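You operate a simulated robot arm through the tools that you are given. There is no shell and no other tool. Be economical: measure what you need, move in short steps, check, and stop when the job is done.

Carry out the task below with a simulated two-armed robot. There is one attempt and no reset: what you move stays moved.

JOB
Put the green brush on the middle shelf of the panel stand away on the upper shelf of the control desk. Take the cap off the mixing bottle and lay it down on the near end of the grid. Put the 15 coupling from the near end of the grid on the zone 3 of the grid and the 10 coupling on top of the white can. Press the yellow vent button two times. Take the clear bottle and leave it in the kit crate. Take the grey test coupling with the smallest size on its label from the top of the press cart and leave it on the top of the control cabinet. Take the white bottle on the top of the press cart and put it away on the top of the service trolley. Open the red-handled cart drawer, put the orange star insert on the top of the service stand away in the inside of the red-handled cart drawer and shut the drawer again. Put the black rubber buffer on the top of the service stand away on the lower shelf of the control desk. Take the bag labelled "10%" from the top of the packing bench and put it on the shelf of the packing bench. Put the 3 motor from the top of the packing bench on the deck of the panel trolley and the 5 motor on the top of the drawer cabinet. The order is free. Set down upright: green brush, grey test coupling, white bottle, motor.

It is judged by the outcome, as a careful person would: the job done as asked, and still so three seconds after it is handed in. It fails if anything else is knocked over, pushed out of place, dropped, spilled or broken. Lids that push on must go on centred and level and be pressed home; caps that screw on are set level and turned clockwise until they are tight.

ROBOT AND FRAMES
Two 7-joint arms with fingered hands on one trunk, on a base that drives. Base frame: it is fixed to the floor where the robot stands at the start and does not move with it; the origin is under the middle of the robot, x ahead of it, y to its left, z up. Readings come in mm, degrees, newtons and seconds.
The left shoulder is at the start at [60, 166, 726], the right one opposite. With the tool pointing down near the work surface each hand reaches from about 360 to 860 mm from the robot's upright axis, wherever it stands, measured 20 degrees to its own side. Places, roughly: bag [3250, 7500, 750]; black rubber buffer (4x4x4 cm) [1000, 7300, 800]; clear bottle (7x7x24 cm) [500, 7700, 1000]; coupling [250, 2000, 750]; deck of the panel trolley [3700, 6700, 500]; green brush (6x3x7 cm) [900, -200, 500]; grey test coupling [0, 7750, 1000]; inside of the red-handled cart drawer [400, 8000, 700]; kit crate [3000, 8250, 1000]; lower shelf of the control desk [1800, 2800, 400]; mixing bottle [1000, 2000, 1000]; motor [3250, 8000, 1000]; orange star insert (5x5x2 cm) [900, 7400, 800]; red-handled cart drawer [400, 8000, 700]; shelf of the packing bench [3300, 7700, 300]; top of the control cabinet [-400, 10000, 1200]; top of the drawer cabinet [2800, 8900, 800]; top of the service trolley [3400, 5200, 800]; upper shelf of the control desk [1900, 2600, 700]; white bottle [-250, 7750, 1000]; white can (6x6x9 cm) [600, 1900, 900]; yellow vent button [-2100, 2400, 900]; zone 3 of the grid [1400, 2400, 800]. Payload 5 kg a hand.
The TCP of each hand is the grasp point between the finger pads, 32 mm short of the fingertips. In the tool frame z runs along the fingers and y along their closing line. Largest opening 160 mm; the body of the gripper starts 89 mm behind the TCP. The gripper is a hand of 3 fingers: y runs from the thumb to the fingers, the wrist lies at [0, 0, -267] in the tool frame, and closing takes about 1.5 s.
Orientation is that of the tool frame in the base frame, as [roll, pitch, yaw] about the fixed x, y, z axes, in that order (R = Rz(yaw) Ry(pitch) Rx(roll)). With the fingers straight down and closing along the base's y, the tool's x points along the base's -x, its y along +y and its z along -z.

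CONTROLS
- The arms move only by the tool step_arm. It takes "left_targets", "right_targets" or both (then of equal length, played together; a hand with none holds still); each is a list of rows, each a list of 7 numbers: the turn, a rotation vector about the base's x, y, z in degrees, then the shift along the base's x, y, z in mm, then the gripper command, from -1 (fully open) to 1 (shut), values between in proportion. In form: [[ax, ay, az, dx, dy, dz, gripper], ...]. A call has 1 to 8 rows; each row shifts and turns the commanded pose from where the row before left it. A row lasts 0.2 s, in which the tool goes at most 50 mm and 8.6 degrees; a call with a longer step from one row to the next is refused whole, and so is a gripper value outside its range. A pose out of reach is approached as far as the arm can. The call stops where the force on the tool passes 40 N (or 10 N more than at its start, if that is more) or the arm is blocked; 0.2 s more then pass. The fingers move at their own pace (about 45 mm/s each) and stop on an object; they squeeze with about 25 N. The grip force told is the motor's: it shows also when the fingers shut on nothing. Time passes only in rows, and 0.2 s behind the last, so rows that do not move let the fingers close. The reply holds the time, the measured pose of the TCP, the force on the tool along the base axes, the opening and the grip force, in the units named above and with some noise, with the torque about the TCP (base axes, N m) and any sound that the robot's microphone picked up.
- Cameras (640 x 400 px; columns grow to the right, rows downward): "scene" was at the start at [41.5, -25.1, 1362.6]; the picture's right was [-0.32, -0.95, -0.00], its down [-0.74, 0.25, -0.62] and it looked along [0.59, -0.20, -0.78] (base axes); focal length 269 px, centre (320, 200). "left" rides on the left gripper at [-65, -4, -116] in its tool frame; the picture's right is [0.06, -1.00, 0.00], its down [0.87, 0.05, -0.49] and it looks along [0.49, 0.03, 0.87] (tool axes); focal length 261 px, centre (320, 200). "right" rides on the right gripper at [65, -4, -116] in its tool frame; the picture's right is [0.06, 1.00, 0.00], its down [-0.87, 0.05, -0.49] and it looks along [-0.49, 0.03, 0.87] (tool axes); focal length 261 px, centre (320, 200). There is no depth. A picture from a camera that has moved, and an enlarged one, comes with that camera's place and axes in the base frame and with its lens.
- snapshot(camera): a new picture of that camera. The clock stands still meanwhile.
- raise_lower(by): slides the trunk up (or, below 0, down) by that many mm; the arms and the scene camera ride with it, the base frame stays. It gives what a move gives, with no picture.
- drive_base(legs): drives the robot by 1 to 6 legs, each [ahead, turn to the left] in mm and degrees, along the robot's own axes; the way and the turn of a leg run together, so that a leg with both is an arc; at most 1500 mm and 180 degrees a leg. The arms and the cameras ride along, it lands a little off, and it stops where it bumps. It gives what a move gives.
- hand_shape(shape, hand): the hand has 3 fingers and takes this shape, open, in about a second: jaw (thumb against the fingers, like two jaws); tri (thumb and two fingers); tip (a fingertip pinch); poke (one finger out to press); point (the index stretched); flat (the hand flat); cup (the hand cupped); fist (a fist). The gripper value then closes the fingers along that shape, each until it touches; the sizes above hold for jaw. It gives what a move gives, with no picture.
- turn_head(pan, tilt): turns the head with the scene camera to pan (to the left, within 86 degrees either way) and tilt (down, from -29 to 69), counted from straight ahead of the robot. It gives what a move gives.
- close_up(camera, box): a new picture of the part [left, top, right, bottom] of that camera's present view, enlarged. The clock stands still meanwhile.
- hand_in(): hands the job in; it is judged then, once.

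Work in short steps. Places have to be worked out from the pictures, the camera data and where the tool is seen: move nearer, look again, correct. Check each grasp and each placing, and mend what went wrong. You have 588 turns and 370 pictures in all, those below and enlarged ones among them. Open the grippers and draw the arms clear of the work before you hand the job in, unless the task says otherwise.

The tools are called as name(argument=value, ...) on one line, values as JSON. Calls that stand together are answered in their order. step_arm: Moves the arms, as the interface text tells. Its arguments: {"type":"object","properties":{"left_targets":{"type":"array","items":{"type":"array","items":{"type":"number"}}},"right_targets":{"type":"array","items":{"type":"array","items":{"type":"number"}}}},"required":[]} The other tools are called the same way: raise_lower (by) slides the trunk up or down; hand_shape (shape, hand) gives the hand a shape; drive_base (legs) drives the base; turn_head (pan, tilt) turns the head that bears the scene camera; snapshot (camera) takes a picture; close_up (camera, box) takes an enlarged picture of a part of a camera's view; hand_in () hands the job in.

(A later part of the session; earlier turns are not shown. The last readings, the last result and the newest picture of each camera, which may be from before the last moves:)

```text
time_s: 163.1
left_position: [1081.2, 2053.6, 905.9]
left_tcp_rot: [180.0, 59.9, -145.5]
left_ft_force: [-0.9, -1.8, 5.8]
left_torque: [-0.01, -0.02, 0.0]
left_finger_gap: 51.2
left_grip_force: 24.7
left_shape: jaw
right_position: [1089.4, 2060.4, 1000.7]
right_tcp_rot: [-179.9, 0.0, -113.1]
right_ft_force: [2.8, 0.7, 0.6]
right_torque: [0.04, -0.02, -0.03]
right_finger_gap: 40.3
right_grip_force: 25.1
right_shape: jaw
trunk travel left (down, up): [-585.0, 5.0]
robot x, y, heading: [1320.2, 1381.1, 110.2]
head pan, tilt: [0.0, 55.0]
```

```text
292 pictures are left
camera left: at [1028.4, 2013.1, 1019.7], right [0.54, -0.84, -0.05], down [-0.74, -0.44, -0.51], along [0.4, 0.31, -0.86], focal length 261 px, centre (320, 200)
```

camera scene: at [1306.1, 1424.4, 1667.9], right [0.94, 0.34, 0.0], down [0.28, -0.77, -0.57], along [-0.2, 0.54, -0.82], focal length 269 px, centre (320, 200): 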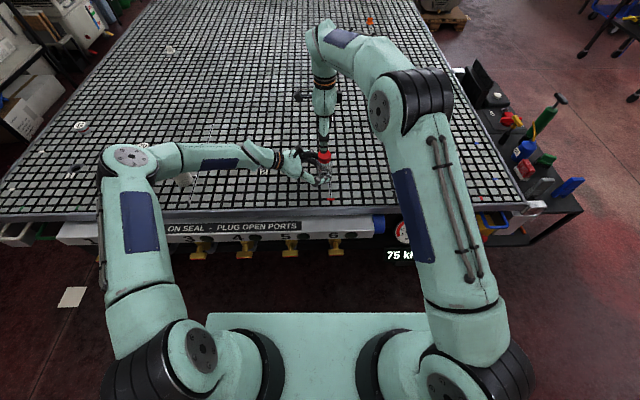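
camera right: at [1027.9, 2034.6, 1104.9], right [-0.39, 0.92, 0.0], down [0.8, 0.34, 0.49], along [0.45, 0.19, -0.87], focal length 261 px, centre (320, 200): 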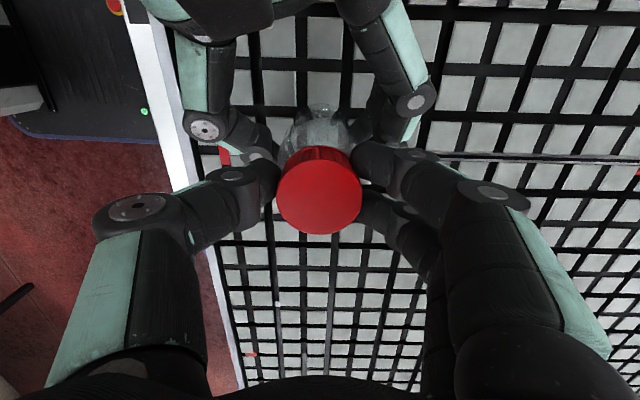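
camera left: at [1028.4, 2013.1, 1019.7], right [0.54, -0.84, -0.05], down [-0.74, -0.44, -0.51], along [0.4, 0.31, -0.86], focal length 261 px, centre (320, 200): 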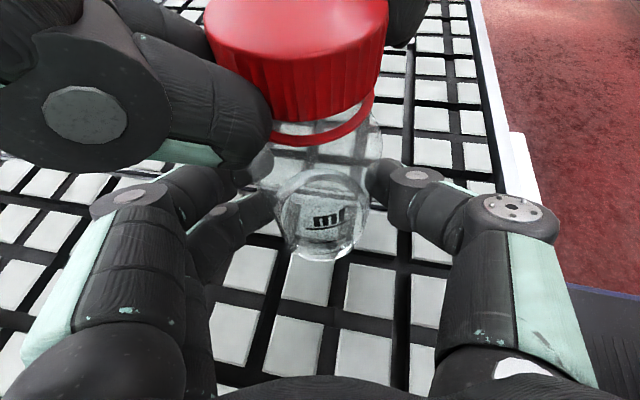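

Forces are now tiny, so the cap seems free. I'll lift it straight up a little to test.

step_arm(right_targets=[[0, 0, 0, 0, 0, 5, 0.6], [0, 0, 0, 0, 0, 10, 0.6], [0, 0, 0, 0, 0, 15, 0.6]])

snapshot(camera="left")

```text
time_s: 163.8
left_position: [1081.9, 2054.0, 905.8]
left_tcp_rot: [-179.9, 59.9, -145.5]
left_ft_force: [0.6, 0.3, 3.6]
left_torque: [-0.02, 0.14, -0.03]
left_finger_gap: 51.3
left_grip_force: 25.3
left_shape: jaw
right_position: [1089.3, 2060.3, 1029.4]
right_tcp_rot: [-180.0, 0.1, -113.2]
right_ft_force: [-0.1, 0.9, 0.1]
right_torque: [-0.03, -0.03, -0.03]
right_finger_gap: 40.2
right_grip_force: 24.3
right_shape: jaw
trunk travel left (down, up): [-585.0, 5.0]
robot x, y, heading: [1320.5, 1385.0, 110.1]
head pan, tilt: [0.0, 55.0]
```

```text
291 pictures are left
camera left: at [1028.7, 2013.2, 1019.4], right [0.54, -0.84, -0.05], down [-0.74, -0.44, -0.51], along [0.4, 0.31, -0.86], focal length 261 px, centre (320, 200)
```

left: 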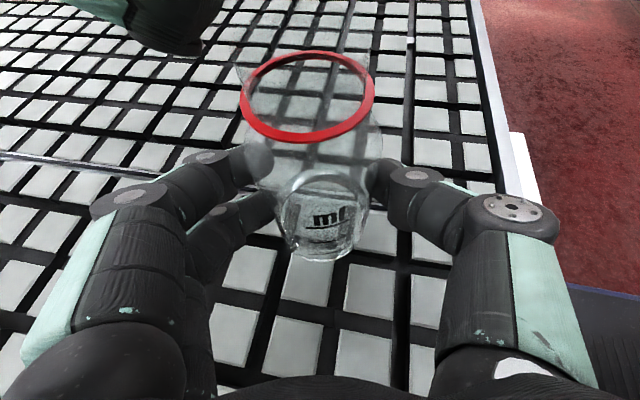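

The cap is off. Right hand up; left hand opens and backs out from the bottle.

step_arm(right_targets=[[0, 0, 0, 0, 0, 40, 0.6], [0, 0, 0, 0, 0, 30, 0.6], [0, 0, 0, 20, 0, 0, 0.6], [0, 0, 0, 20, 0, 0, 0.6], [0, 0, 0, 20, 0, 0, 0.6], [0, 0, 0, 0, 0, 0, 0.6]], left_targets=[[0, 0, 0, 0, 0, 0, 0.2], [0, 0, 0, 0, 0, 0, -0.2], [0, 0, 0, 0, 0, 0, -0.4], [0, 0, 0, -16, -11, 0, -0.4], [0, 0, 0, -31, -21, 0, -0.4], [0, 0, 0, -31, -21, 0, -0.4]])

snapshot(camera="left")

snapshot(camera="right")

```text
time_s: 165.2
left_position: [1001.0, 2000.7, 906.9]
left_tcp_rot: [180.0, 59.9, -145.4]
left_ft_force: [-0.4, 0.3, 0.5]
left_torque: [0.0, -0.02, 0.01]
left_finger_gap: 111.6
left_grip_force: 0.0
left_shape: jaw
right_position: [1147.9, 2058.8, 1099.8]
right_tcp_rot: [-179.9, 0.0, -113.4]
right_ft_force: [0.4, -0.1, -0.2]
right_torque: [0.0, -0.02, -0.02]
right_finger_gap: 40.2
right_grip_force: 25.3
right_shape: jaw
trunk travel left (down, up): [-585.0, 5.0]
robot x, y, heading: [1321.8, 1382.2, 110.1]
head pan, tilt: [0.0, 55.0]
```

```text
290 pictures are left
camera left: at [948.6, 1959.2, 1019.1], right [0.54, -0.84, -0.05], down [-0.74, -0.44, -0.51], along [0.4, 0.31, -0.86], focal length 261 px, centre (320, 200)
```

left: 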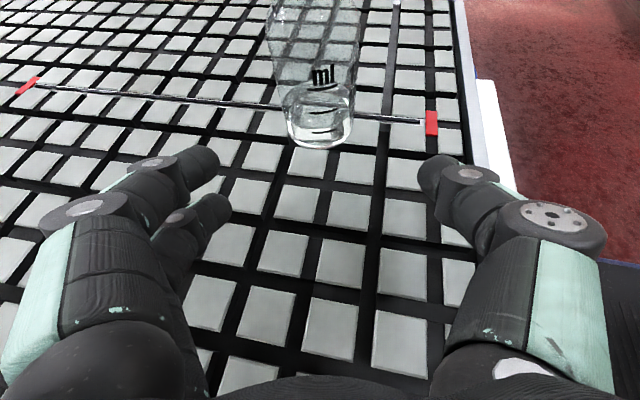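

```text
289 pictures are left
camera right: at [1124.8, 1997.5, 1215.4], right [-0.94, 0.34, 0.0], down [0.29, 0.82, 0.49], along [0.17, 0.46, -0.87], focal length 261 px, centre (320, 200)
```

right: 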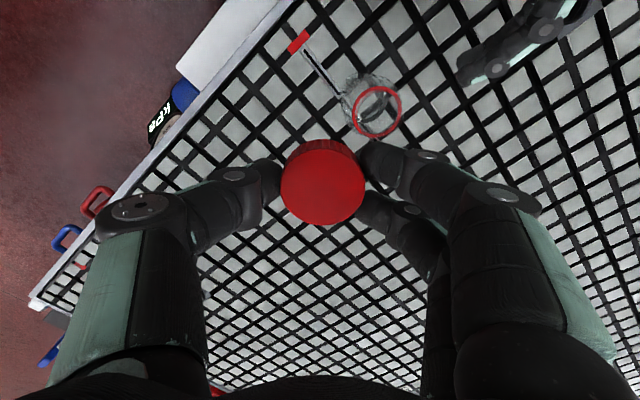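

Bottle stands open and undisturbed. I'll raise the left hand and reposition the robot to face the couplings (zone 1), around (562, 1297).

step_arm(left_targets=[[0, 0, 0, -20, -14, 20, -0.6], [0, 0, 0, -20, -14, 40, -0.6], [0, 0, 0, 0, -30, 40, -0.6], [0, 0, 0, 0, -40, 40, -0.6]])

drive_base(legs=[[-250, 0], [0, 72.8], [777, 0], [0, -72.8]])

turn_head(pan=0, tilt=45)

snapshot(camera="scene")

```text
refused: row 4 steps farther than a row can; nothing moved
```

```text
time_s: 177.2
left_position: [299.6, 1714.1, 905.3]
left_tcp_rot: [179.9, 59.9, -144.6]
left_ft_force: [-0.2, -0.7, 0.4]
left_torque: [0.0, -0.04, -0.01]
left_finger_gap: 111.7
left_grip_force: 0.1
left_shape: jaw
right_position: [444.7, 1774.3, 1100.0]
right_tcp_rot: [-179.9, -0.1, -112.3]
right_ft_force: [0.4, 0.2, -0.5]
right_torque: [-0.02, -0.01, -0.01]
right_finger_gap: 39.7
right_grip_force: 25.0
right_shape: jaw
trunk travel left (down, up): [-585.0, 5.0]
robot x, y, heading: [626.6, 1099.9, 111.0]
head pan, tilt: [0.0, 55.0]
```

```text
time_s: 177.9
left_position: [298.6, 1712.9, 905.3]
left_tcp_rot: [-180.0, 59.9, -144.4]
left_ft_force: [0.0, -0.1, -0.8]
left_torque: [0.02, 0.06, 0.0]
left_finger_gap: 111.5
left_grip_force: 0.0
left_shape: jaw
right_position: [443.9, 1774.2, 1100.3]
right_tcp_rot: [-179.9, 0.1, -112.3]
right_ft_force: [0.4, 0.2, -0.1]
right_torque: [-0.01, 0.02, -0.01]
right_finger_gap: 39.5
right_grip_force: 25.2
right_shape: jaw
trunk travel left (down, up): [-585.0, 5.0]
robot x, y, heading: [627.5, 1105.1, 111.0]
head pan, tilt: [0.0, 45.0]
```

```text
288 pictures are left
camera scene: at [609.1, 1149.9, 1681.3], right [0.93, 0.36, 0.0], down [0.25, -0.66, -0.71], along [-0.25, 0.66, -0.71], focal length 269 px, centre (320, 200)
```

scene: 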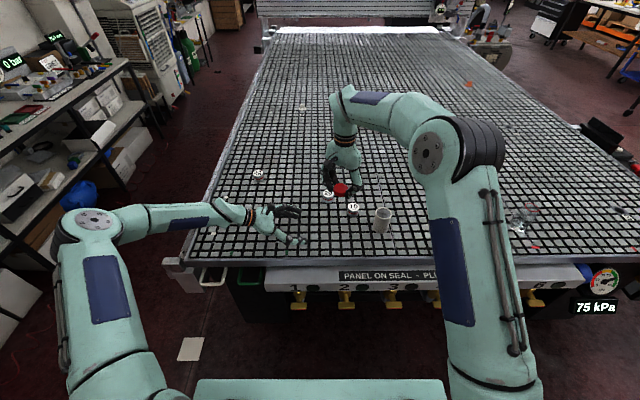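

The left-raise was refused, but the drive seems to have gone clear. I'll verify the bottle and read the couplings.

close_up(camera="scene", box=[480, 180, 600, 260])

close_up(camera="scene", box=[230, 150, 410, 260])

```text
5.00 times, centred on (540, 220) of scene
camera zoom: at [609.1, 1149.9, 1681.3], right [0.93, 0.36, 0.0], down [0.25, -0.66, -0.71], along [-0.25, 0.66, -0.71], focal length 1347 px, centre (-780, 100)
```

zoom: 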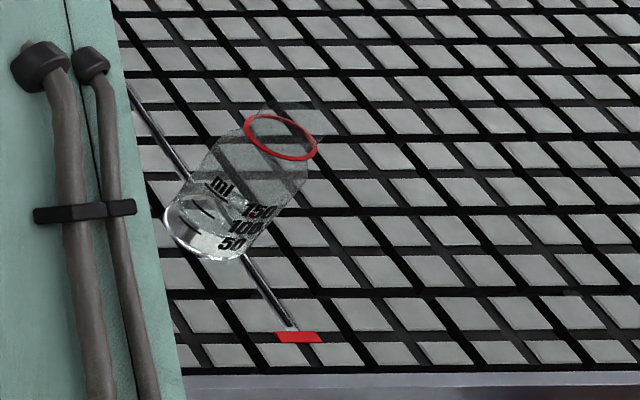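

```text
3.56 times, centred on (320, 205) of scene
camera zoom: at [609.1, 1149.9, 1681.3], right [0.93, 0.36, 0.0], down [0.25, -0.66, -0.71], along [-0.25, 0.66, -0.71], focal length 958 px, centre (320, 182)
```

zoom: 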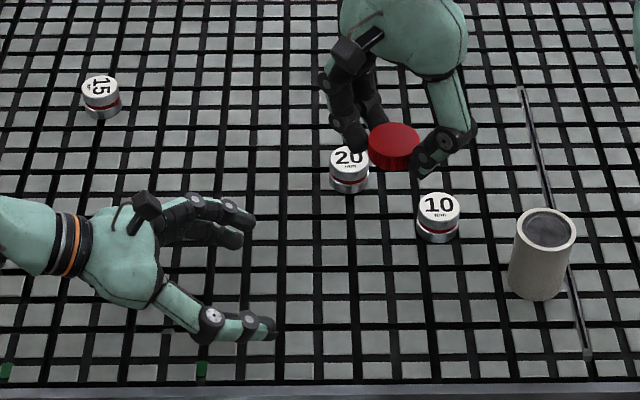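

Bottle is fine. Couplings: 10 at (467, 1904), 20 at (346, 1945), 15 at (-2, 1954); can at (592, 1855). I'll raise the left hand out of the way and set the cap down at about (335, 1790).

step_arm(left_targets=[[0, 0, 0, -20, 0, 40, -0.6], [0, 0, 0, -20, 0, 40, -0.6], [0, 0, 0, -30, 0, 35, -0.6], [0, 0, 0, -30, 0, 30, -0.6], [0, 0, 0, 0, 0, 0, -0.6], [0, 0, 0, 0, 0, 0, -0.6]], right_targets=[[0, 0, 0, 0, 0, 0, 0.6], [0, 0, 0, -27, 4, -20, 0.6], [0, 0, 0, -27, 4, -40, 0.6], [0, 0, 0, -27, 4, -40, 0.6], [0, 0, 0, -27, 4, -40, 0.6], [0, 0, 0, 0, 0, -40, 0.6]])

snapshot(camera="right")

```text
time_s: 179.3
left_position: [198.1, 1712.5, 1050.6]
left_tcp_rot: [-179.9, 59.8, -144.6]
left_ft_force: [-0.2, -0.7, 0.9]
left_torque: [-0.02, 0.01, 0.02]
left_finger_gap: 127.9
left_grip_force: 0.0
left_shape: jaw
right_position: [335.4, 1791.3, 920.5]
right_tcp_rot: [-179.9, -0.1, -112.4]
right_ft_force: [0.4, -0.2, 0.2]
right_torque: [-0.01, 0.02, 0.02]
right_finger_gap: 39.6
right_grip_force: 24.5
right_shape: jaw
trunk travel left (down, up): [-585.0, 5.0]
robot x, y, heading: [626.1, 1102.2, 110.9]
head pan, tilt: [0.0, 45.0]
```

```text
285 pictures are left
camera right: at [314.2, 1729.2, 1034.6], right [-0.95, 0.32, 0.0], down [0.28, 0.82, 0.49], along [0.16, 0.46, -0.87], focal length 261 px, centre (320, 200)
```

right: 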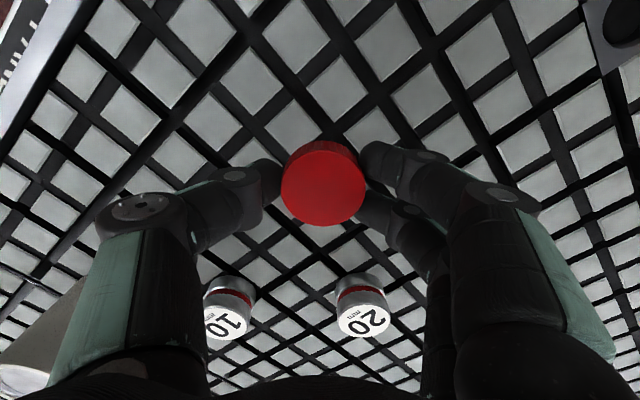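

Lower gently to the grid until a light contact.

step_arm(right_targets=[[0, 0, 0, 0, 0, -15, 0.6], [0, 0, 0, 0, 0, -8, 0.6], [0, 0, 0, 0, 0, -4, 0.6], [0, 0, 0, 0, 0, -3, 0.6]])

```text
time_s: 180.3
left_position: [197.7, 1712.5, 1049.2]
left_tcp_rot: [-180.0, 59.9, -144.5]
left_ft_force: [-0.2, -0.4, 0.4]
left_torque: [-0.01, 0.02, 0.03]
left_finger_gap: 128.0
left_grip_force: 0.0
left_shape: jaw
right_position: [336.1, 1789.3, 890.8]
right_tcp_rot: [-179.9, 0.0, -112.3]
right_ft_force: [1.0, 0.4, 0.0]
right_torque: [-0.03, -0.03, 0.01]
right_finger_gap: 39.5
right_grip_force: 25.4
right_shape: jaw
trunk travel left (down, up): [-585.0, 5.0]
robot x, y, heading: [628.4, 1100.6, 110.8]
head pan, tilt: [0.0, 45.0]
```

No contact yet at z≈891; continue down in small steps.

step_arm(right_targets=[[0, 0, 0, 0, 0, -3, 0.6], [0, 0, 0, 0, 0, -3, 0.6], [0, 0, 0, 0, 0, -3, 0.6], [0, 0, 0, 0, 0, -3, 0.6]])

```text
time_s: 181.3
left_position: [198.5, 1711.3, 1051.7]
left_tcp_rot: [179.9, 60.0, -144.6]
left_ft_force: [0.0, 0.6, 0.1]
left_torque: [0.0, 0.01, 0.03]
left_finger_gap: 127.9
left_grip_force: 0.0
left_shape: jaw
right_position: [335.5, 1789.7, 883.9]
right_tcp_rot: [179.8, 0.2, -112.4]
right_ft_force: [2.0, -4.4, 26.3]
right_torque: [-0.3, -0.43, 0.01]
right_finger_gap: 40.9
right_grip_force: 25.1
right_shape: jaw
trunk travel left (down, up): [-585.0, 5.0]
robot x, y, heading: [628.1, 1101.3, 111.0]
head pan, tilt: [0.0, 45.0]
```

Contact. Ease up 3 mm, open and rise.

step_arm(right_targets=[[0, 0, 0, 0, 0, 4, 0.6], [0, 0, 0, 0, 0, 0, 0.2], [0, 0, 0, 0, 0, 0, 0.0], [0, 0, 0, 0, 0, 0, -0.1], [0, 0, 0, 0, 0, 20, -0.1], [0, 0, 0, 0, 0, 40, -0.1], [0, 0, 0, 0, 0, 45, -0.1]])

snapshot(camera="right")

```text
time_s: 182.9
left_position: [198.0, 1712.2, 1050.0]
left_tcp_rot: [-179.9, 59.9, -144.6]
left_ft_force: [-0.1, -0.6, 0.1]
left_torque: [0.02, 0.01, -0.05]
left_finger_gap: 127.7
left_grip_force: 0.0
left_shape: jaw
right_position: [337.0, 1791.2, 988.3]
right_tcp_rot: [-180.0, -0.1, -112.3]
right_ft_force: [-0.3, -0.1, -0.2]
right_torque: [0.0, 0.01, 0.0]
right_finger_gap: 87.6
right_grip_force: 0.1
right_shape: jaw
trunk travel left (down, up): [-585.0, 5.0]
robot x, y, heading: [630.3, 1104.0, 111.4]
head pan, tilt: [0.0, 45.0]
```

```text
284 pictures are left
camera right: at [314.8, 1728.3, 1103.1], right [-0.95, 0.32, 0.0], down [0.28, 0.83, 0.49], along [0.16, 0.46, -0.87], focal length 261 px, centre (320, 200)
```

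right: 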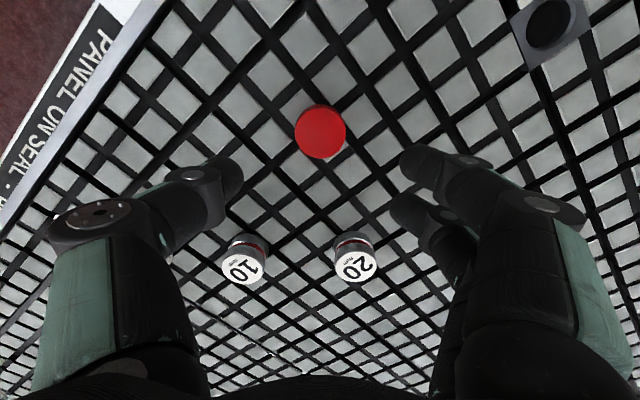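

Cap lies flat on the grid. Next, the 10 coupling at (469, 1902): move over it while yawing -60° so the fingers stay clear of the can and the 20.

step_arm(right_targets=[[0, 0, -8.5, 19, 16, 10, -0.1], [0, 0, -8.5, 19, 16, 0, -0.1], [0, 0, -8.5, 19, 16, 0, -0.1], [0, 0, -8.5, 19, 16, 0, -0.1], [0, 0, -8.5, 19, 16, 0, -0.1], [0, 0, -8.5, 19, 16, 0, -0.1], [0, 0, -8.5, 18, 15, 0, -0.1]])

snapshot(camera="right")

```text
time_s: 184.5
left_position: [197.5, 1712.4, 1050.7]
left_tcp_rot: [-179.9, 59.9, -144.5]
left_ft_force: [0.3, 0.7, -0.2]
left_torque: [-0.01, 0.02, 0.0]
left_finger_gap: 127.9
left_grip_force: 0.1
left_shape: jaw
right_position: [467.8, 1903.5, 997.2]
right_tcp_rot: [-180.0, 0.0, -171.9]
right_ft_force: [-0.5, -0.4, 1.1]
right_torque: [0.01, -0.02, -0.01]
right_finger_gap: 87.1
right_grip_force: 0.1
right_shape: jaw
trunk travel left (down, up): [-585.0, 5.0]
robot x, y, heading: [629.5, 1102.1, 111.1]
head pan, tilt: [0.0, 45.0]
```

```text
283 pictures are left
camera right: at [403.6, 1889.4, 1112.0], right [-0.2, 0.98, 0.0], down [0.85, 0.18, 0.49], along [0.48, 0.1, -0.87], focal length 261 px, centre (320, 200)
```

right: 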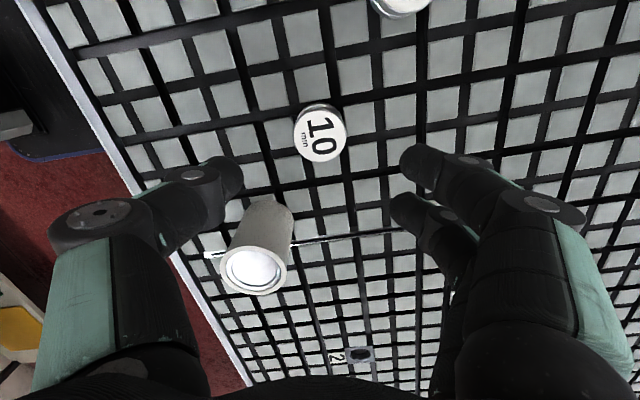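

Centred within 4 mm. Lowering onto the 10 coupling and closing.

step_arm(right_targets=[[0, 0, 0, 0, 3, -40, -0.1], [0, 0, 0, 0, 0, -40, -0.1], [0, 0, 0, 0, 0, -20, -0.1], [0, 0, 0, 0, 0, -7, -0.1], [0, 0, 0, 0, 0, 0, 0.3], [0, 0, 0, 0, 0, 0, 0.6], [0, 0, 0, 0, 0, 0, 0.8], [0, 0, 0, 0, 0, 0, 0.8]])

step_arm(right_targets=[[0, 0, 0, 0, 0, 0, 0.8], [0, 0, 0, 0, 0, 30, 0.8], [0, 0, 0, 0, 0, 40, 0.8], [0, 0, 0, 0, 0, 40, 0.8], [0, 0, 0, 0, 0, 40, 0.8]])

snapshot(camera="right")

```text
time_s: 186.3
left_position: [196.9, 1712.2, 1050.0]
left_tcp_rot: [-180.0, 59.9, -144.5]
left_ft_force: [-0.8, 0.4, 0.2]
left_torque: [-0.01, 0.02, -0.01]
left_finger_gap: 127.9
left_grip_force: 0.0
left_shape: jaw
right_position: [467.4, 1903.9, 890.3]
right_tcp_rot: [180.0, 0.0, -171.8]
right_ft_force: [-0.2, 0.2, 0.4]
right_torque: [0.01, -0.04, 0.0]
right_finger_gap: 37.6
right_grip_force: 24.8
right_shape: jaw
trunk travel left (down, up): [-585.0, 5.0]
robot x, y, heading: [631.6, 1103.9, 111.1]
head pan, tilt: [0.0, 45.0]
```

```text
time_s: 187.5
left_position: [197.8, 1711.4, 1051.1]
left_tcp_rot: [-179.9, 59.9, -144.6]
left_ft_force: [0.2, -0.3, 0.5]
left_torque: [-0.02, 0.02, 0.02]
left_finger_gap: 127.9
left_grip_force: 0.0
left_shape: jaw
right_position: [468.0, 1903.7, 1040.3]
right_tcp_rot: [-179.7, 0.0, -171.8]
right_ft_force: [-0.2, 0.1, -1.3]
right_torque: [0.0, 0.04, 0.01]
right_finger_gap: 37.5
right_grip_force: 25.0
right_shape: jaw
trunk travel left (down, up): [-585.0, 5.0]
robot x, y, heading: [625.5, 1104.5, 111.2]
head pan, tilt: [0.0, 45.0]
```

```text
282 pictures are left
camera right: at [403.3, 1890.6, 1155.0], right [-0.2, 0.98, 0.0], down [0.85, 0.18, 0.49], along [0.48, 0.1, -0.87], focal length 261 px, centre (320, 200)
```

right: 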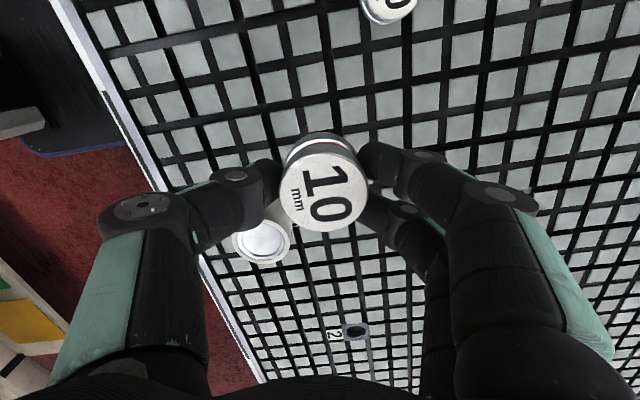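

Coupling 10 is held. Combining views, the can's rim centre is ≈(590, 1866, 930). Moving above it to check alignment.

step_arm(right_targets=[[0, 0, 0, 41, -13, 0, 0.8], [0, 0, 0, 41, -13, 0, 0.8], [0, 0, 0, 40, -12, 0, 0.8], [0, 0, 0, 0, 0, 0, 0.8]])

snapshot(camera="right")

close_up(camera="scene", box=[320, 150, 440, 250])

```text
time_s: 188.5
left_position: [197.1, 1712.4, 1049.7]
left_tcp_rot: [-179.9, 59.9, -144.4]
left_ft_force: [-0.1, 0.0, -0.7]
left_torque: [0.04, -0.04, -0.01]
left_finger_gap: 127.6
left_grip_force: 0.0
left_shape: jaw
right_position: [590.0, 1866.2, 1040.7]
right_tcp_rot: [-180.0, -0.1, -171.9]
right_ft_force: [-0.4, 0.0, -1.4]
right_torque: [0.01, -0.02, -0.01]
right_finger_gap: 37.2
right_grip_force: 24.9
right_shape: jaw
trunk travel left (down, up): [-585.0, 5.0]
robot x, y, heading: [627.7, 1102.8, 110.9]
head pan, tilt: [0.0, 45.0]
```

```text
281 pictures are left
camera right: at [525.9, 1852.3, 1155.9], right [-0.2, 0.98, 0.0], down [0.85, 0.18, 0.49], along [0.48, 0.1, -0.87], focal length 261 px, centre (320, 200)
```

right: 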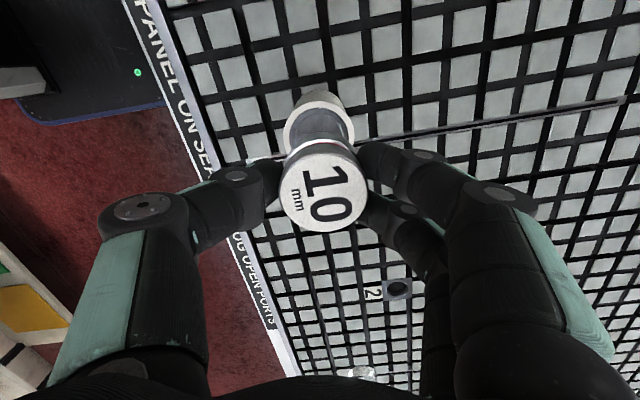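

```text
4.00 times, centred on (380, 200) of scene
camera zoom: at [608.3, 1150.1, 1681.3], right [0.93, 0.36, 0.0], down [0.25, -0.66, -0.71], along [-0.25, 0.66, -0.71], focal length 1078 px, centre (80, 200)
```

zoom: 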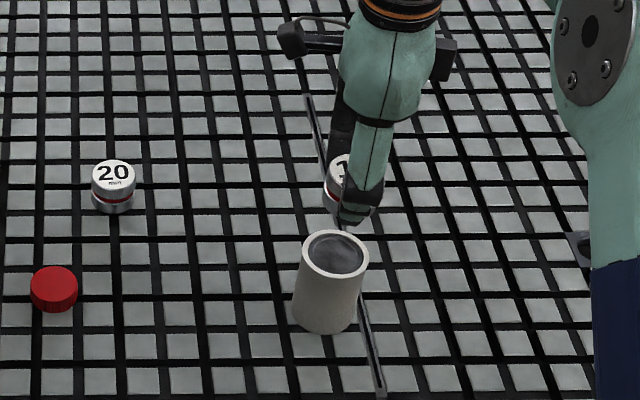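

I'll zoom in on the can under the coupling to judge alignment.

close_up(camera="right", box=[260, 70, 380, 170])

```text
4.00 times, centred on (320, 120) of right
camera zoom: at [525.9, 1852.3, 1155.9], right [-0.2, 0.98, 0.0], down [0.85, 0.18, 0.49], along [0.48, 0.1, -0.87], focal length 1043 px, centre (320, 520)
```

zoom: 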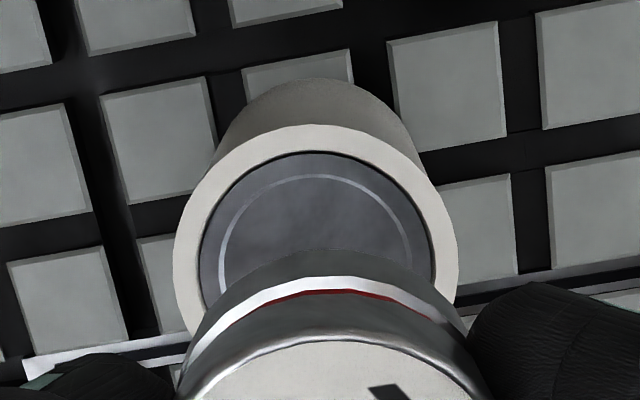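

Can centre is (587, 1864). Shift 3 mm and lower carefully until contact.

step_arm(right_targets=[[0, 0, 0, -3, -2, -30, 0.8], [0, 0, 0, 0, 0, -30, 0.8], [0, 0, 0, 0, 0, -6, 0.8], [0, 0, 0, 0, 0, -4, 0.8], [0, 0, 0, 0, 0, -4, 0.8]])

```text
time_s: 189.7
left_position: [198.4, 1711.1, 1052.2]
left_tcp_rot: [179.9, 59.9, -144.8]
left_ft_force: [-0.1, -0.8, -0.3]
left_torque: [0.0, 0.01, 0.03]
left_finger_gap: 127.6
left_grip_force: 0.0
left_shape: jaw
right_position: [587.2, 1866.5, 972.0]
right_tcp_rot: [179.5, -0.1, -171.7]
right_ft_force: [3.1, -1.6, 37.1]
right_torque: [0.05, -0.08, -0.03]
right_finger_gap: 40.1
right_grip_force: 25.0
right_shape: jaw
trunk travel left (down, up): [-585.0, 5.0]
robot x, y, heading: [627.4, 1103.2, 110.8]
head pan, tilt: [0.0, 45.0]
```

Contact at z≈972, perhaps fingertips on the rim. I'll ease up 2 mm and look before releasing.

step_arm(right_targets=[[0, 0, 0, 0, 0, 3, 0.8]])

close_up(camera="right", box=[240, 70, 400, 230])

close_up(camera="scene", box=[340, 170, 420, 240])

```text
time_s: 190.1
left_position: [198.5, 1710.7, 1051.4]
left_tcp_rot: [179.8, 59.9, -144.7]
left_ft_force: [-1.0, -0.6, -0.9]
left_torque: [-0.01, 0.01, 0.02]
left_finger_gap: 128.0
left_grip_force: 0.0
left_shape: jaw
right_position: [586.8, 1864.1, 971.3]
right_tcp_rot: [179.8, -0.1, -171.8]
right_ft_force: [2.5, 3.7, 33.1]
right_torque: [0.23, 0.0, -0.03]
right_finger_gap: 40.1
right_grip_force: 24.8
right_shape: jaw
trunk travel left (down, up): [-585.0, 5.0]
robot x, y, heading: [627.4, 1103.1, 110.9]
head pan, tilt: [0.0, 45.0]
```

```text
2.50 times, centred on (320, 150) of right
camera zoom: at [522.9, 1849.8, 1087.2], right [-0.2, 0.98, 0.0], down [0.85, 0.18, 0.49], along [0.48, 0.1, -0.87], focal length 652 px, centre (320, 325)
```

zoom: 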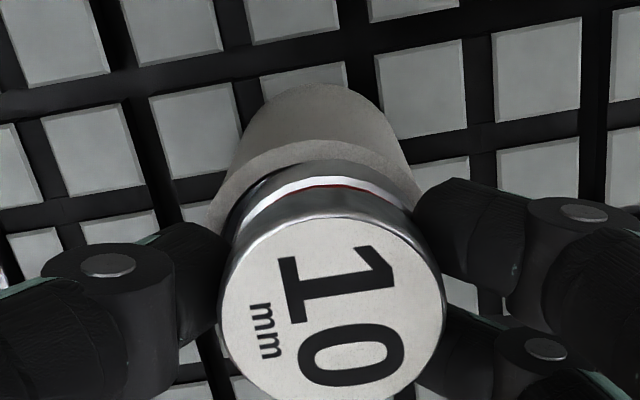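

```text
5.71 times, centred on (380, 205) of scene
camera zoom: at [609.6, 1147.0, 1681.5], right [0.93, 0.36, 0.0], down [0.25, -0.66, -0.71], along [-0.25, 0.66, -0.71], focal length 1540 px, centre (-23, 171)
```

zoom: 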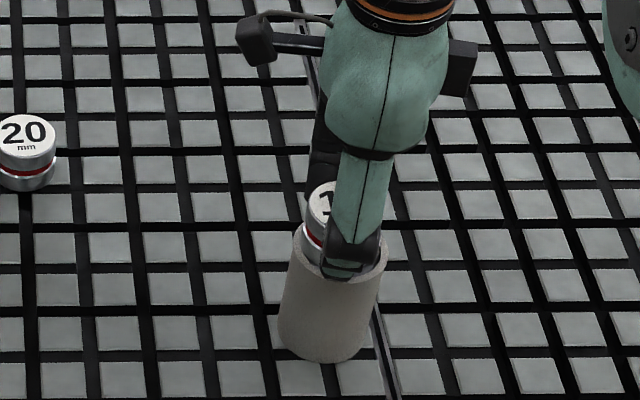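

Well centred on the can. Ease up a little more, open, and rise.

step_arm(right_targets=[[0, 0, 0, 0, 0, 3, 0.8], [0, 0, 0, 0, 0, 1, 0.5], [0, 0, 0, 0, 0, 0, 0.2], [0, 0, 0, 0, 0, 0, -0.1], [0, 0, 0, 0, 0, 0, -0.1], [0, 0, 0, 0, 0, 20, -0.1], [0, 0, 0, 0, 0, 40, -0.1], [0, 0, 0, 0, 0, 30, -0.1]])

close_up(camera="right", box=[220, 70, 420, 230])

```text
time_s: 191.9
left_position: [198.0, 1711.1, 1050.3]
left_tcp_rot: [-180.0, 59.9, -144.6]
left_ft_force: [0.4, 0.3, 0.1]
left_torque: [0.01, -0.02, -0.03]
left_finger_gap: 127.7
left_grip_force: 0.0
left_shape: jaw
right_position: [587.2, 1863.7, 1063.9]
right_tcp_rot: [180.0, 0.0, -171.8]
right_ft_force: [-0.8, -0.6, 1.5]
right_torque: [-0.03, 0.01, 0.0]
right_finger_gap: 87.3
right_grip_force: 0.1
right_shape: jaw
trunk travel left (down, up): [-585.0, 5.0]
robot x, y, heading: [628.9, 1102.6, 110.9]
head pan, tilt: [0.0, 45.0]
```

```text
2.50 times, centred on (320, 150) of right
camera zoom: at [522.8, 1850.3, 1178.3], right [-0.2, 0.98, 0.0], down [0.85, 0.18, 0.49], along [0.48, 0.1, -0.87], focal length 652 px, centre (320, 325)
```

zoom: 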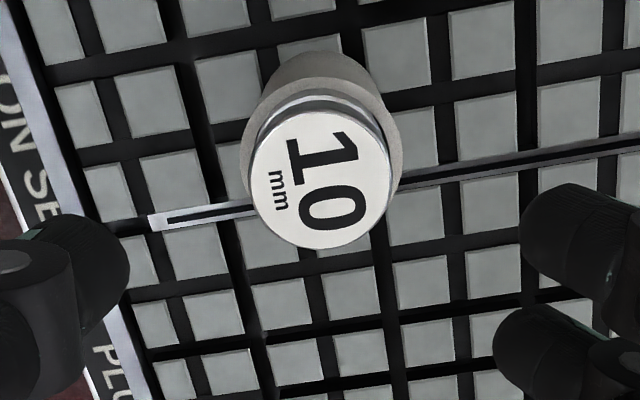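

The 10 sits squarely on the can. Next the 15 coupling, best approached from the grid's left end. I'll straighten the left hand to point down, then drive round to about (-560, 1590) facing heading 20°.

step_arm(left_targets=[[-4.34, 6.11, 0, 0, 0, 5, -0.4], [-4.34, 6.11, 0, 0, 0, 5, -0.4], [-4.34, 6.11, 0, 0, 0, 5, -0.4], [-4.34, 6.11, 0, 0, 0, 5, -0.4], [-4.34, 6.11, 0, 0, 0, 5, -0.4], [-4.34, 6.11, 0, 0, 0, 0, -0.4], [-4.34, 6.11, 0, 0, 0, 0, -0.4], [-4.34, 6.11, 0, 0, 0, 0, -0.4]])

drive_base(legs=[[0, 89], [1250, 0], [0, -109], [916, 0], [0, -71]])

turn_head(pan=10, tilt=50)

snapshot(camera="scene")

```text
time_s: 193.7
left_position: [198.3, 1713.3, 1075.9]
left_tcp_rot: [179.9, -0.3, -144.4]
left_ft_force: [-0.4, -1.2, -0.9]
left_torque: [0.0, -0.03, 0.02]
left_finger_gap: 112.1
left_grip_force: 0.1
left_shape: jaw
right_position: [588.7, 1864.7, 1062.3]
right_tcp_rot: [-179.9, -0.1, -171.8]
right_ft_force: [1.0, -0.3, 0.3]
right_torque: [-0.01, 0.05, -0.03]
right_finger_gap: 87.2
right_grip_force: 0.1
right_shape: jaw
trunk travel left (down, up): [-585.0, 5.0]
robot x, y, heading: [627.2, 1100.9, 110.9]
head pan, tilt: [0.0, 45.0]
```

```text
time_s: 202.6
left_position: [-997.8, 319.2, 1077.2]
left_tcp_rot: [179.9, 0.0, -55.8]
left_ft_force: [0.0, 1.0, -0.3]
left_torque: [-0.03, -0.01, -0.01]
left_finger_gap: 112.5
left_grip_force: 0.1
left_shape: jaw
right_position: [-1138.4, 713.4, 1069.6]
right_tcp_rot: [-179.8, -0.1, -83.7]
right_ft_force: [15.4, 5.3, 20.6]
right_torque: [-0.01, 0.15, -0.01]
right_finger_gap: 71.5
right_grip_force: 0.1
right_shape: jaw
trunk travel left (down, up): [-585.0, 5.0]
robot x, y, heading: [-380.5, 734.4, -160.3]
head pan, tilt: [0.0, 45.0]
stopped in leg 2: the force on the tool passed its limit (the readings are from after the stop); the commanded pose is now the measured one
```

```text
time_s: 203.3
left_position: [-995.0, 319.4, 1077.8]
left_tcp_rot: [179.8, -0.1, -55.8]
left_ft_force: [0.1, -0.5, 0.0]
left_torque: [0.0, 0.0, 0.0]
left_finger_gap: 112.3
left_grip_force: 0.1
left_shape: jaw
right_position: [-1138.2, 713.4, 1069.1]
right_tcp_rot: [-179.9, 0.2, -83.5]
right_ft_force: [15.9, 7.5, 29.0]
right_torque: [-0.11, 0.44, -0.08]
right_finger_gap: 72.2
right_grip_force: 0.1
right_shape: jaw
trunk travel left (down, up): [-585.0, 5.0]
robot x, y, heading: [-382.4, 734.5, -160.3]
head pan, tilt: [10.0, 50.0]
```

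```text
275 pictures are left
camera scene: at [-414.1, 707.4, 1674.7], right [-0.49, 0.87, 0.0], down [0.66, 0.38, -0.65], along [-0.56, -0.32, -0.76], focal length 269 px, centre (320, 200)
```

scene: 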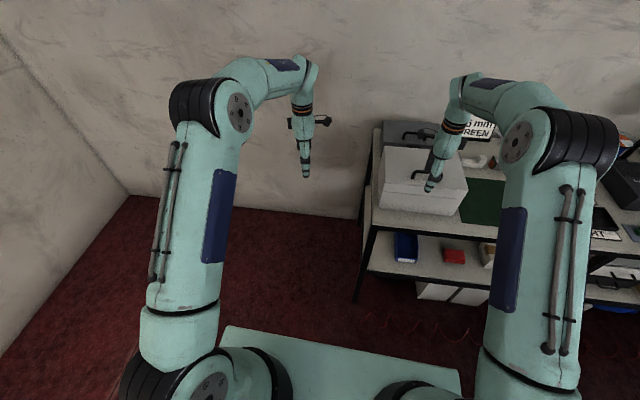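

The right hand bumped into a box on the counter. Let me look before freeing it.

close_up(camera="scene", box=[350, 90, 510, 230])

snapshot(camera="right")

```text
2.86 times, centred on (430, 160) of scene
camera zoom: at [-414.1, 707.4, 1674.7], right [-0.49, 0.87, 0.0], down [0.66, 0.38, -0.65], along [-0.56, -0.32, -0.76], focal length 770 px, centre (6, 314)
```

zoom: 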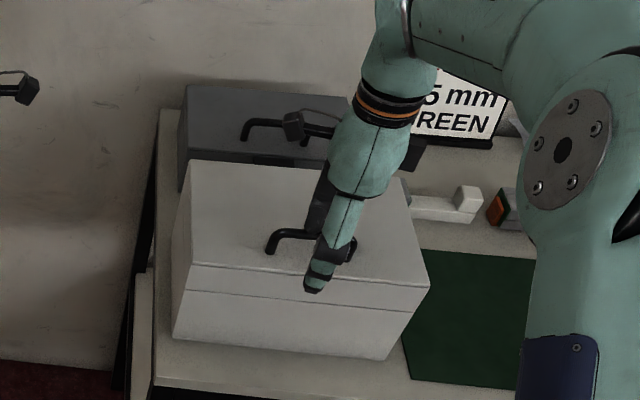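

```text
273 pictures are left
camera right: at [-1127.2, 649.4, 1183.7], right [-0.98, -0.17, 0.0], down [-0.15, 0.86, 0.49], along [-0.08, 0.48, -0.87], focal length 261 px, centre (320, 200)
```

right: 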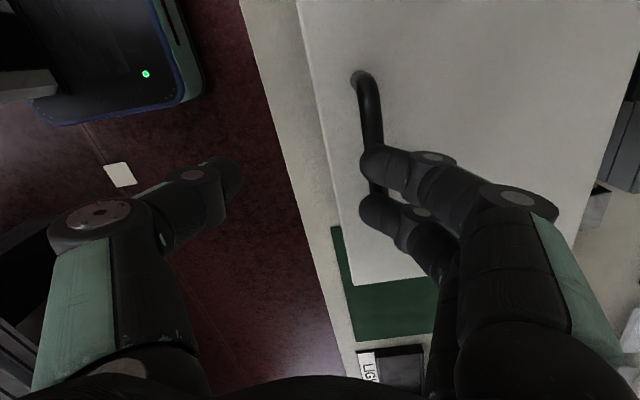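

The fingers are touching the box handle; the box looks in place. I'll lift straight up, then back away.

step_arm(right_targets=[[0, 0, 0, 4, 2, 20, -0.1], [0, 0, 0, 5, 2, 30, -0.1], [0, 0, 0, 0, 0, 40, -0.1], [0, 0, 0, 0, 0, 30, -0.1]])

close_up(camera="scene", box=[350, 90, 510, 230])

```text
time_s: 204.3
left_position: [-998.5, 319.0, 1075.7]
left_tcp_rot: [179.9, -0.1, -55.8]
left_ft_force: [1.0, -0.8, 0.8]
left_torque: [-0.02, 0.01, 0.01]
left_finger_gap: 112.3
left_grip_force: 0.0
left_shape: jaw
right_position: [-1129.6, 718.1, 1184.5]
right_tcp_rot: [-179.6, 0.0, -83.5]
right_ft_force: [-0.9, 0.9, -0.4]
right_torque: [-0.03, 0.0, 0.01]
right_finger_gap: 87.8
right_grip_force: 0.1
right_shape: jaw
trunk travel left (down, up): [-585.0, 5.0]
robot x, y, heading: [-381.1, 735.3, -160.3]
head pan, tilt: [10.0, 50.0]
```

```text
2.86 times, centred on (430, 160) of scene
camera zoom: at [-418.6, 706.7, 1674.4], right [-0.49, 0.87, 0.0], down [0.67, 0.38, -0.64], along [-0.56, -0.32, -0.77], focal length 770 px, centre (6, 314)
```

zoom: 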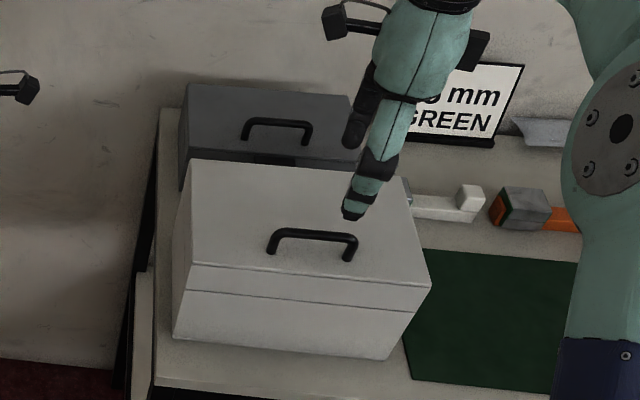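

The box shows no visible displacement. I'll back off 250 mm and then continue to the left end of the grid.

drive_base(legs=[[-250, 0], [0, -81.7], [877, 0], [0, -98.3]])

snapshot(camera="scene")

snapshot(camera="left")

```text
time_s: 218.0
left_position: [63.8, 1998.8, 1076.1]
left_tcp_rot: [-180.0, -0.1, 123.4]
left_ft_force: [0.7, -0.4, -0.1]
left_torque: [-0.03, -0.03, 0.02]
left_finger_gap: 112.5
left_grip_force: 0.0
left_shape: jaw
right_position: [192.2, 1598.9, 1185.7]
right_tcp_rot: [-179.7, 0.0, 95.9]
right_ft_force: [0.3, 0.3, 0.8]
right_torque: [0.03, 0.0, 0.0]
right_finger_gap: 87.4
right_grip_force: 0.0
right_shape: jaw
trunk travel left (down, up): [-585.0, 5.0]
robot x, y, heading: [-561.5, 1589.3, 18.9]
head pan, tilt: [10.0, 50.0]
```

```text
271 pictures are left
camera scene: at [-521.2, 1615.7, 1674.4], right [0.49, -0.87, 0.0], down [-0.67, -0.37, -0.64], along [0.56, 0.31, -0.77], focal length 269 px, centre (320, 200)
```

scene: 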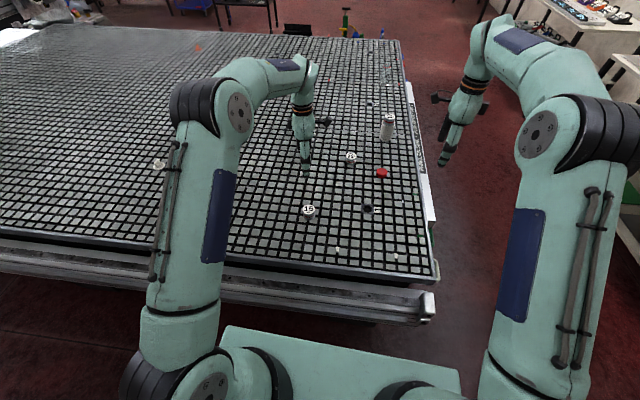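

```text
270 pictures are left
camera left: at [96.6, 1943.1, 1190.5], right [-0.87, -0.5, 0.0], down [-0.44, 0.75, 0.49], along [-0.25, 0.43, -0.87], focal length 261 px, centre (320, 200)
```

left: 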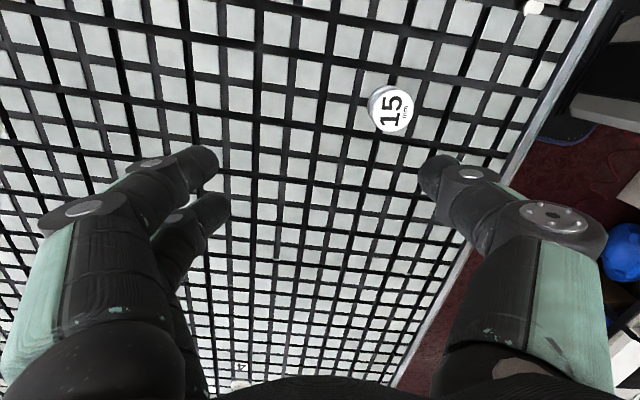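

The 15 coupling is at (-6, 1955). Moving the left hand over it and partly down.

step_arm(left_targets=[[0, 0, 0, -35, -22, -10, -0.2], [0, 0, 0, -35, -22, -10, -0.1], [0, 0, 0, 0, 0, -40, -0.1], [0, 0, 0, 0, 0, -40, -0.1], [0, 0, 0, 0, 0, 0, -0.1]])

snapshot(camera="left")

```text
time_s: 219.2
left_position: [-6.6, 1956.1, 975.5]
left_tcp_rot: [180.0, 0.1, 123.6]
left_ft_force: [0.0, 0.2, 1.1]
left_torque: [-0.02, 0.0, 0.0]
left_finger_gap: 88.7
left_grip_force: 0.2
left_shape: jaw
right_position: [191.4, 1598.7, 1185.0]
right_tcp_rot: [-179.7, -0.1, 95.9]
right_ft_force: [-0.3, 1.1, -0.7]
right_torque: [0.02, 0.05, -0.01]
right_finger_gap: 87.3
right_grip_force: 0.0
right_shape: jaw
trunk travel left (down, up): [-585.0, 5.0]
robot x, y, heading: [-558.1, 1590.5, 19.1]
head pan, tilt: [10.0, 50.0]
```

```text
269 pictures are left
camera left: at [26.7, 1899.5, 1090.9], right [-0.87, -0.5, 0.0], down [-0.44, 0.75, 0.49], along [-0.25, 0.43, -0.87], focal length 261 px, centre (320, 200)
```

left: 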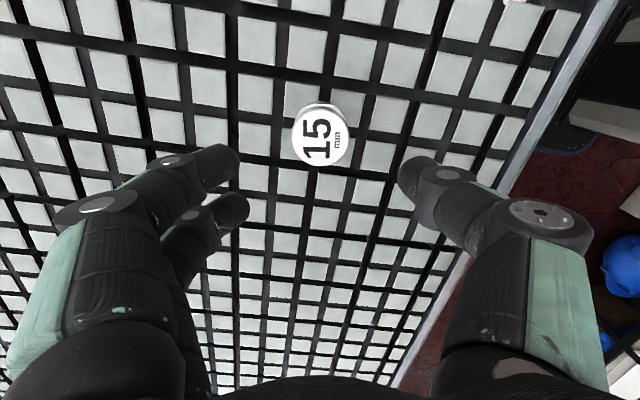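

Nearly centred. Final descent and grasp.

step_arm(left_targets=[[0, 0, 0, 1, -3, -40, -0.1], [0, 0, 0, 0, 0, -40, -0.1], [0, 0, 0, 0, 0, -6, -0.1], [0, 0, 0, 0, 0, 0, 0.3], [0, 0, 0, 0, 0, 0, 0.6], [0, 0, 0, 0, 0, 0, 0.8], [0, 0, 0, 0, 0, 0, 0.8], [0, 0, 0, 0, 0, 0, 0.8]])

step_arm(left_targets=[[0, 0, 0, 0, 0, 30, 0.8], [0, 0, 0, 0, 0, 40, 0.8], [0, 0, 0, 0, 0, 40, 0.8], [0, 0, 0, 0, 0, 40, 0.8], [0, 0, 0, 0, 0, 40, 0.8]])

snapshot(camera="left")

```text
time_s: 221.0
left_position: [-6.0, 1952.6, 889.8]
left_tcp_rot: [180.0, -0.1, 123.6]
left_ft_force: [0.4, 0.8, 0.3]
left_torque: [0.05, 0.03, 0.01]
left_finger_gap: 37.8
left_grip_force: 25.1
left_shape: jaw
right_position: [190.2, 1599.0, 1185.5]
right_tcp_rot: [-179.6, 0.0, 95.9]
right_ft_force: [-0.3, -0.5, 0.4]
right_torque: [0.0, -0.03, 0.01]
right_finger_gap: 87.6
right_grip_force: 0.1
right_shape: jaw
trunk travel left (down, up): [-585.0, 5.0]
robot x, y, heading: [-561.6, 1593.1, 19.2]
head pan, tilt: [10.0, 50.0]
```

```text
time_s: 222.2
left_position: [-5.3, 1951.3, 1080.7]
left_tcp_rot: [179.9, -0.1, 123.6]
left_ft_force: [0.6, 0.2, -0.9]
left_torque: [0.0, -0.03, -0.01]
left_finger_gap: 37.9
left_grip_force: 24.7
left_shape: jaw
right_position: [190.4, 1599.5, 1185.7]
right_tcp_rot: [-179.6, 0.1, 95.9]
right_ft_force: [-0.6, 0.7, -0.4]
right_torque: [0.02, -0.01, -0.01]
right_finger_gap: 87.4
right_grip_force: 0.1
right_shape: jaw
trunk travel left (down, up): [-585.0, 5.0]
robot x, y, heading: [-562.4, 1583.1, 18.9]
head pan, tilt: [10.0, 50.0]
```

```text
268 pictures are left
camera left: at [26.6, 1895.9, 1194.9], right [-0.87, -0.5, 0.0], down [-0.44, 0.75, 0.49], along [-0.25, 0.43, -0.87], focal length 261 px, centre (320, 200)
```

left: 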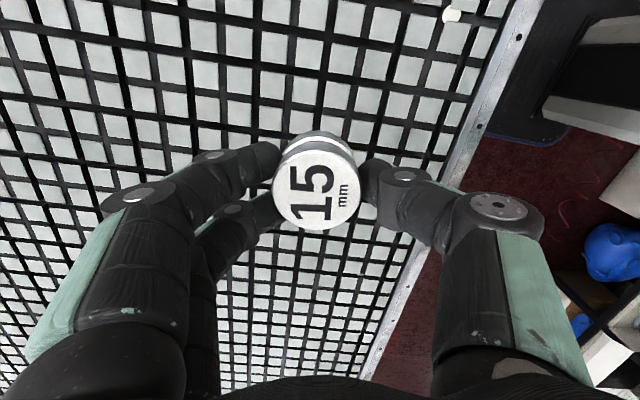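

The 15 is in the left hand. Now the vent button: turn toward the counter and look.

drive_base(legs=[[0, 130]])

turn_head(pan=0, tilt=25)

snapshot(camera="scene")

```text
time_s: 228.0
left_position: [-1195.2, 1780.3, 1080.4]
left_tcp_rot: [180.0, 0.0, -106.3]
left_ft_force: [-0.8, 0.9, -1.7]
left_torque: [0.03, -0.03, -0.02]
left_finger_gap: 37.3
left_grip_force: 25.2
left_shape: jaw
right_position: [-1050.8, 2157.2, 1184.1]
right_tcp_rot: [-179.6, 0.0, -134.2]
right_ft_force: [-0.4, 0.5, 1.0]
right_torque: [0.01, 0.0, 0.02]
right_finger_gap: 87.5
right_grip_force: 0.1
right_shape: jaw
trunk travel left (down, up): [-585.0, 5.0]
robot x, y, heading: [-562.0, 1586.4, 149.3]
head pan, tilt: [10.0, 50.0]
```

```text
time_s: 228.9
left_position: [-1194.9, 1779.3, 1079.4]
left_tcp_rot: [-179.9, 0.1, -106.3]
left_ft_force: [-0.3, 0.3, -1.5]
left_torque: [0.01, 0.01, 0.02]
left_finger_gap: 37.1
left_grip_force: 25.2
left_shape: jaw
right_position: [-1051.1, 2157.1, 1184.3]
right_tcp_rot: [-179.6, 0.1, -134.1]
right_ft_force: [-0.3, 0.1, -0.1]
right_torque: [0.03, 0.04, 0.01]
right_finger_gap: 87.6
right_grip_force: 0.0
right_shape: jaw
trunk travel left (down, up): [-585.0, 5.0]
robot x, y, heading: [-562.6, 1588.7, 149.3]
head pan, tilt: [0.0, 25.0]
```

```text
267 pictures are left
camera scene: at [-614.1, 1620.5, 1711.8], right [0.51, 0.86, 0.0], down [0.36, -0.22, -0.91], along [-0.78, 0.46, -0.42], focal length 269 px, centre (320, 200)
```

scene: 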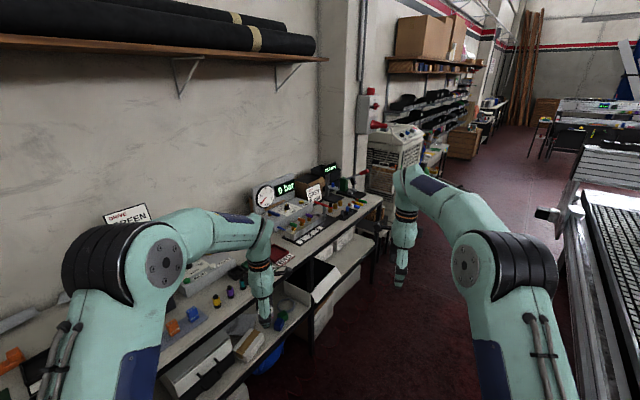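

close_up(camera="scene", box=[240, 150, 380, 260])

```text
3.64 times, centred on (310, 205) of scene
camera zoom: at [-614.1, 1620.5, 1711.8], right [0.51, 0.86, 0.0], down [0.36, -0.22, -0.91], along [-0.78, 0.46, -0.42], focal length 980 px, centre (356, 182)
```

zoom: 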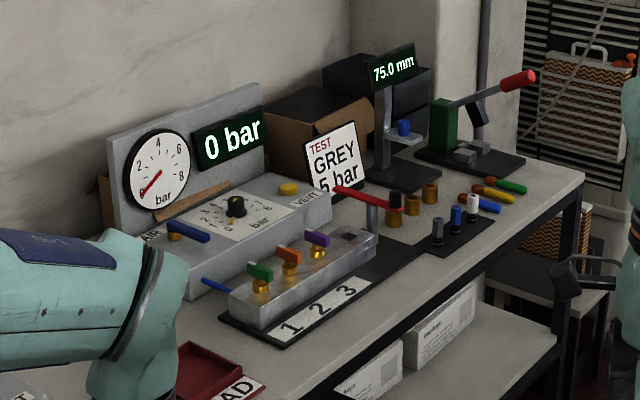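

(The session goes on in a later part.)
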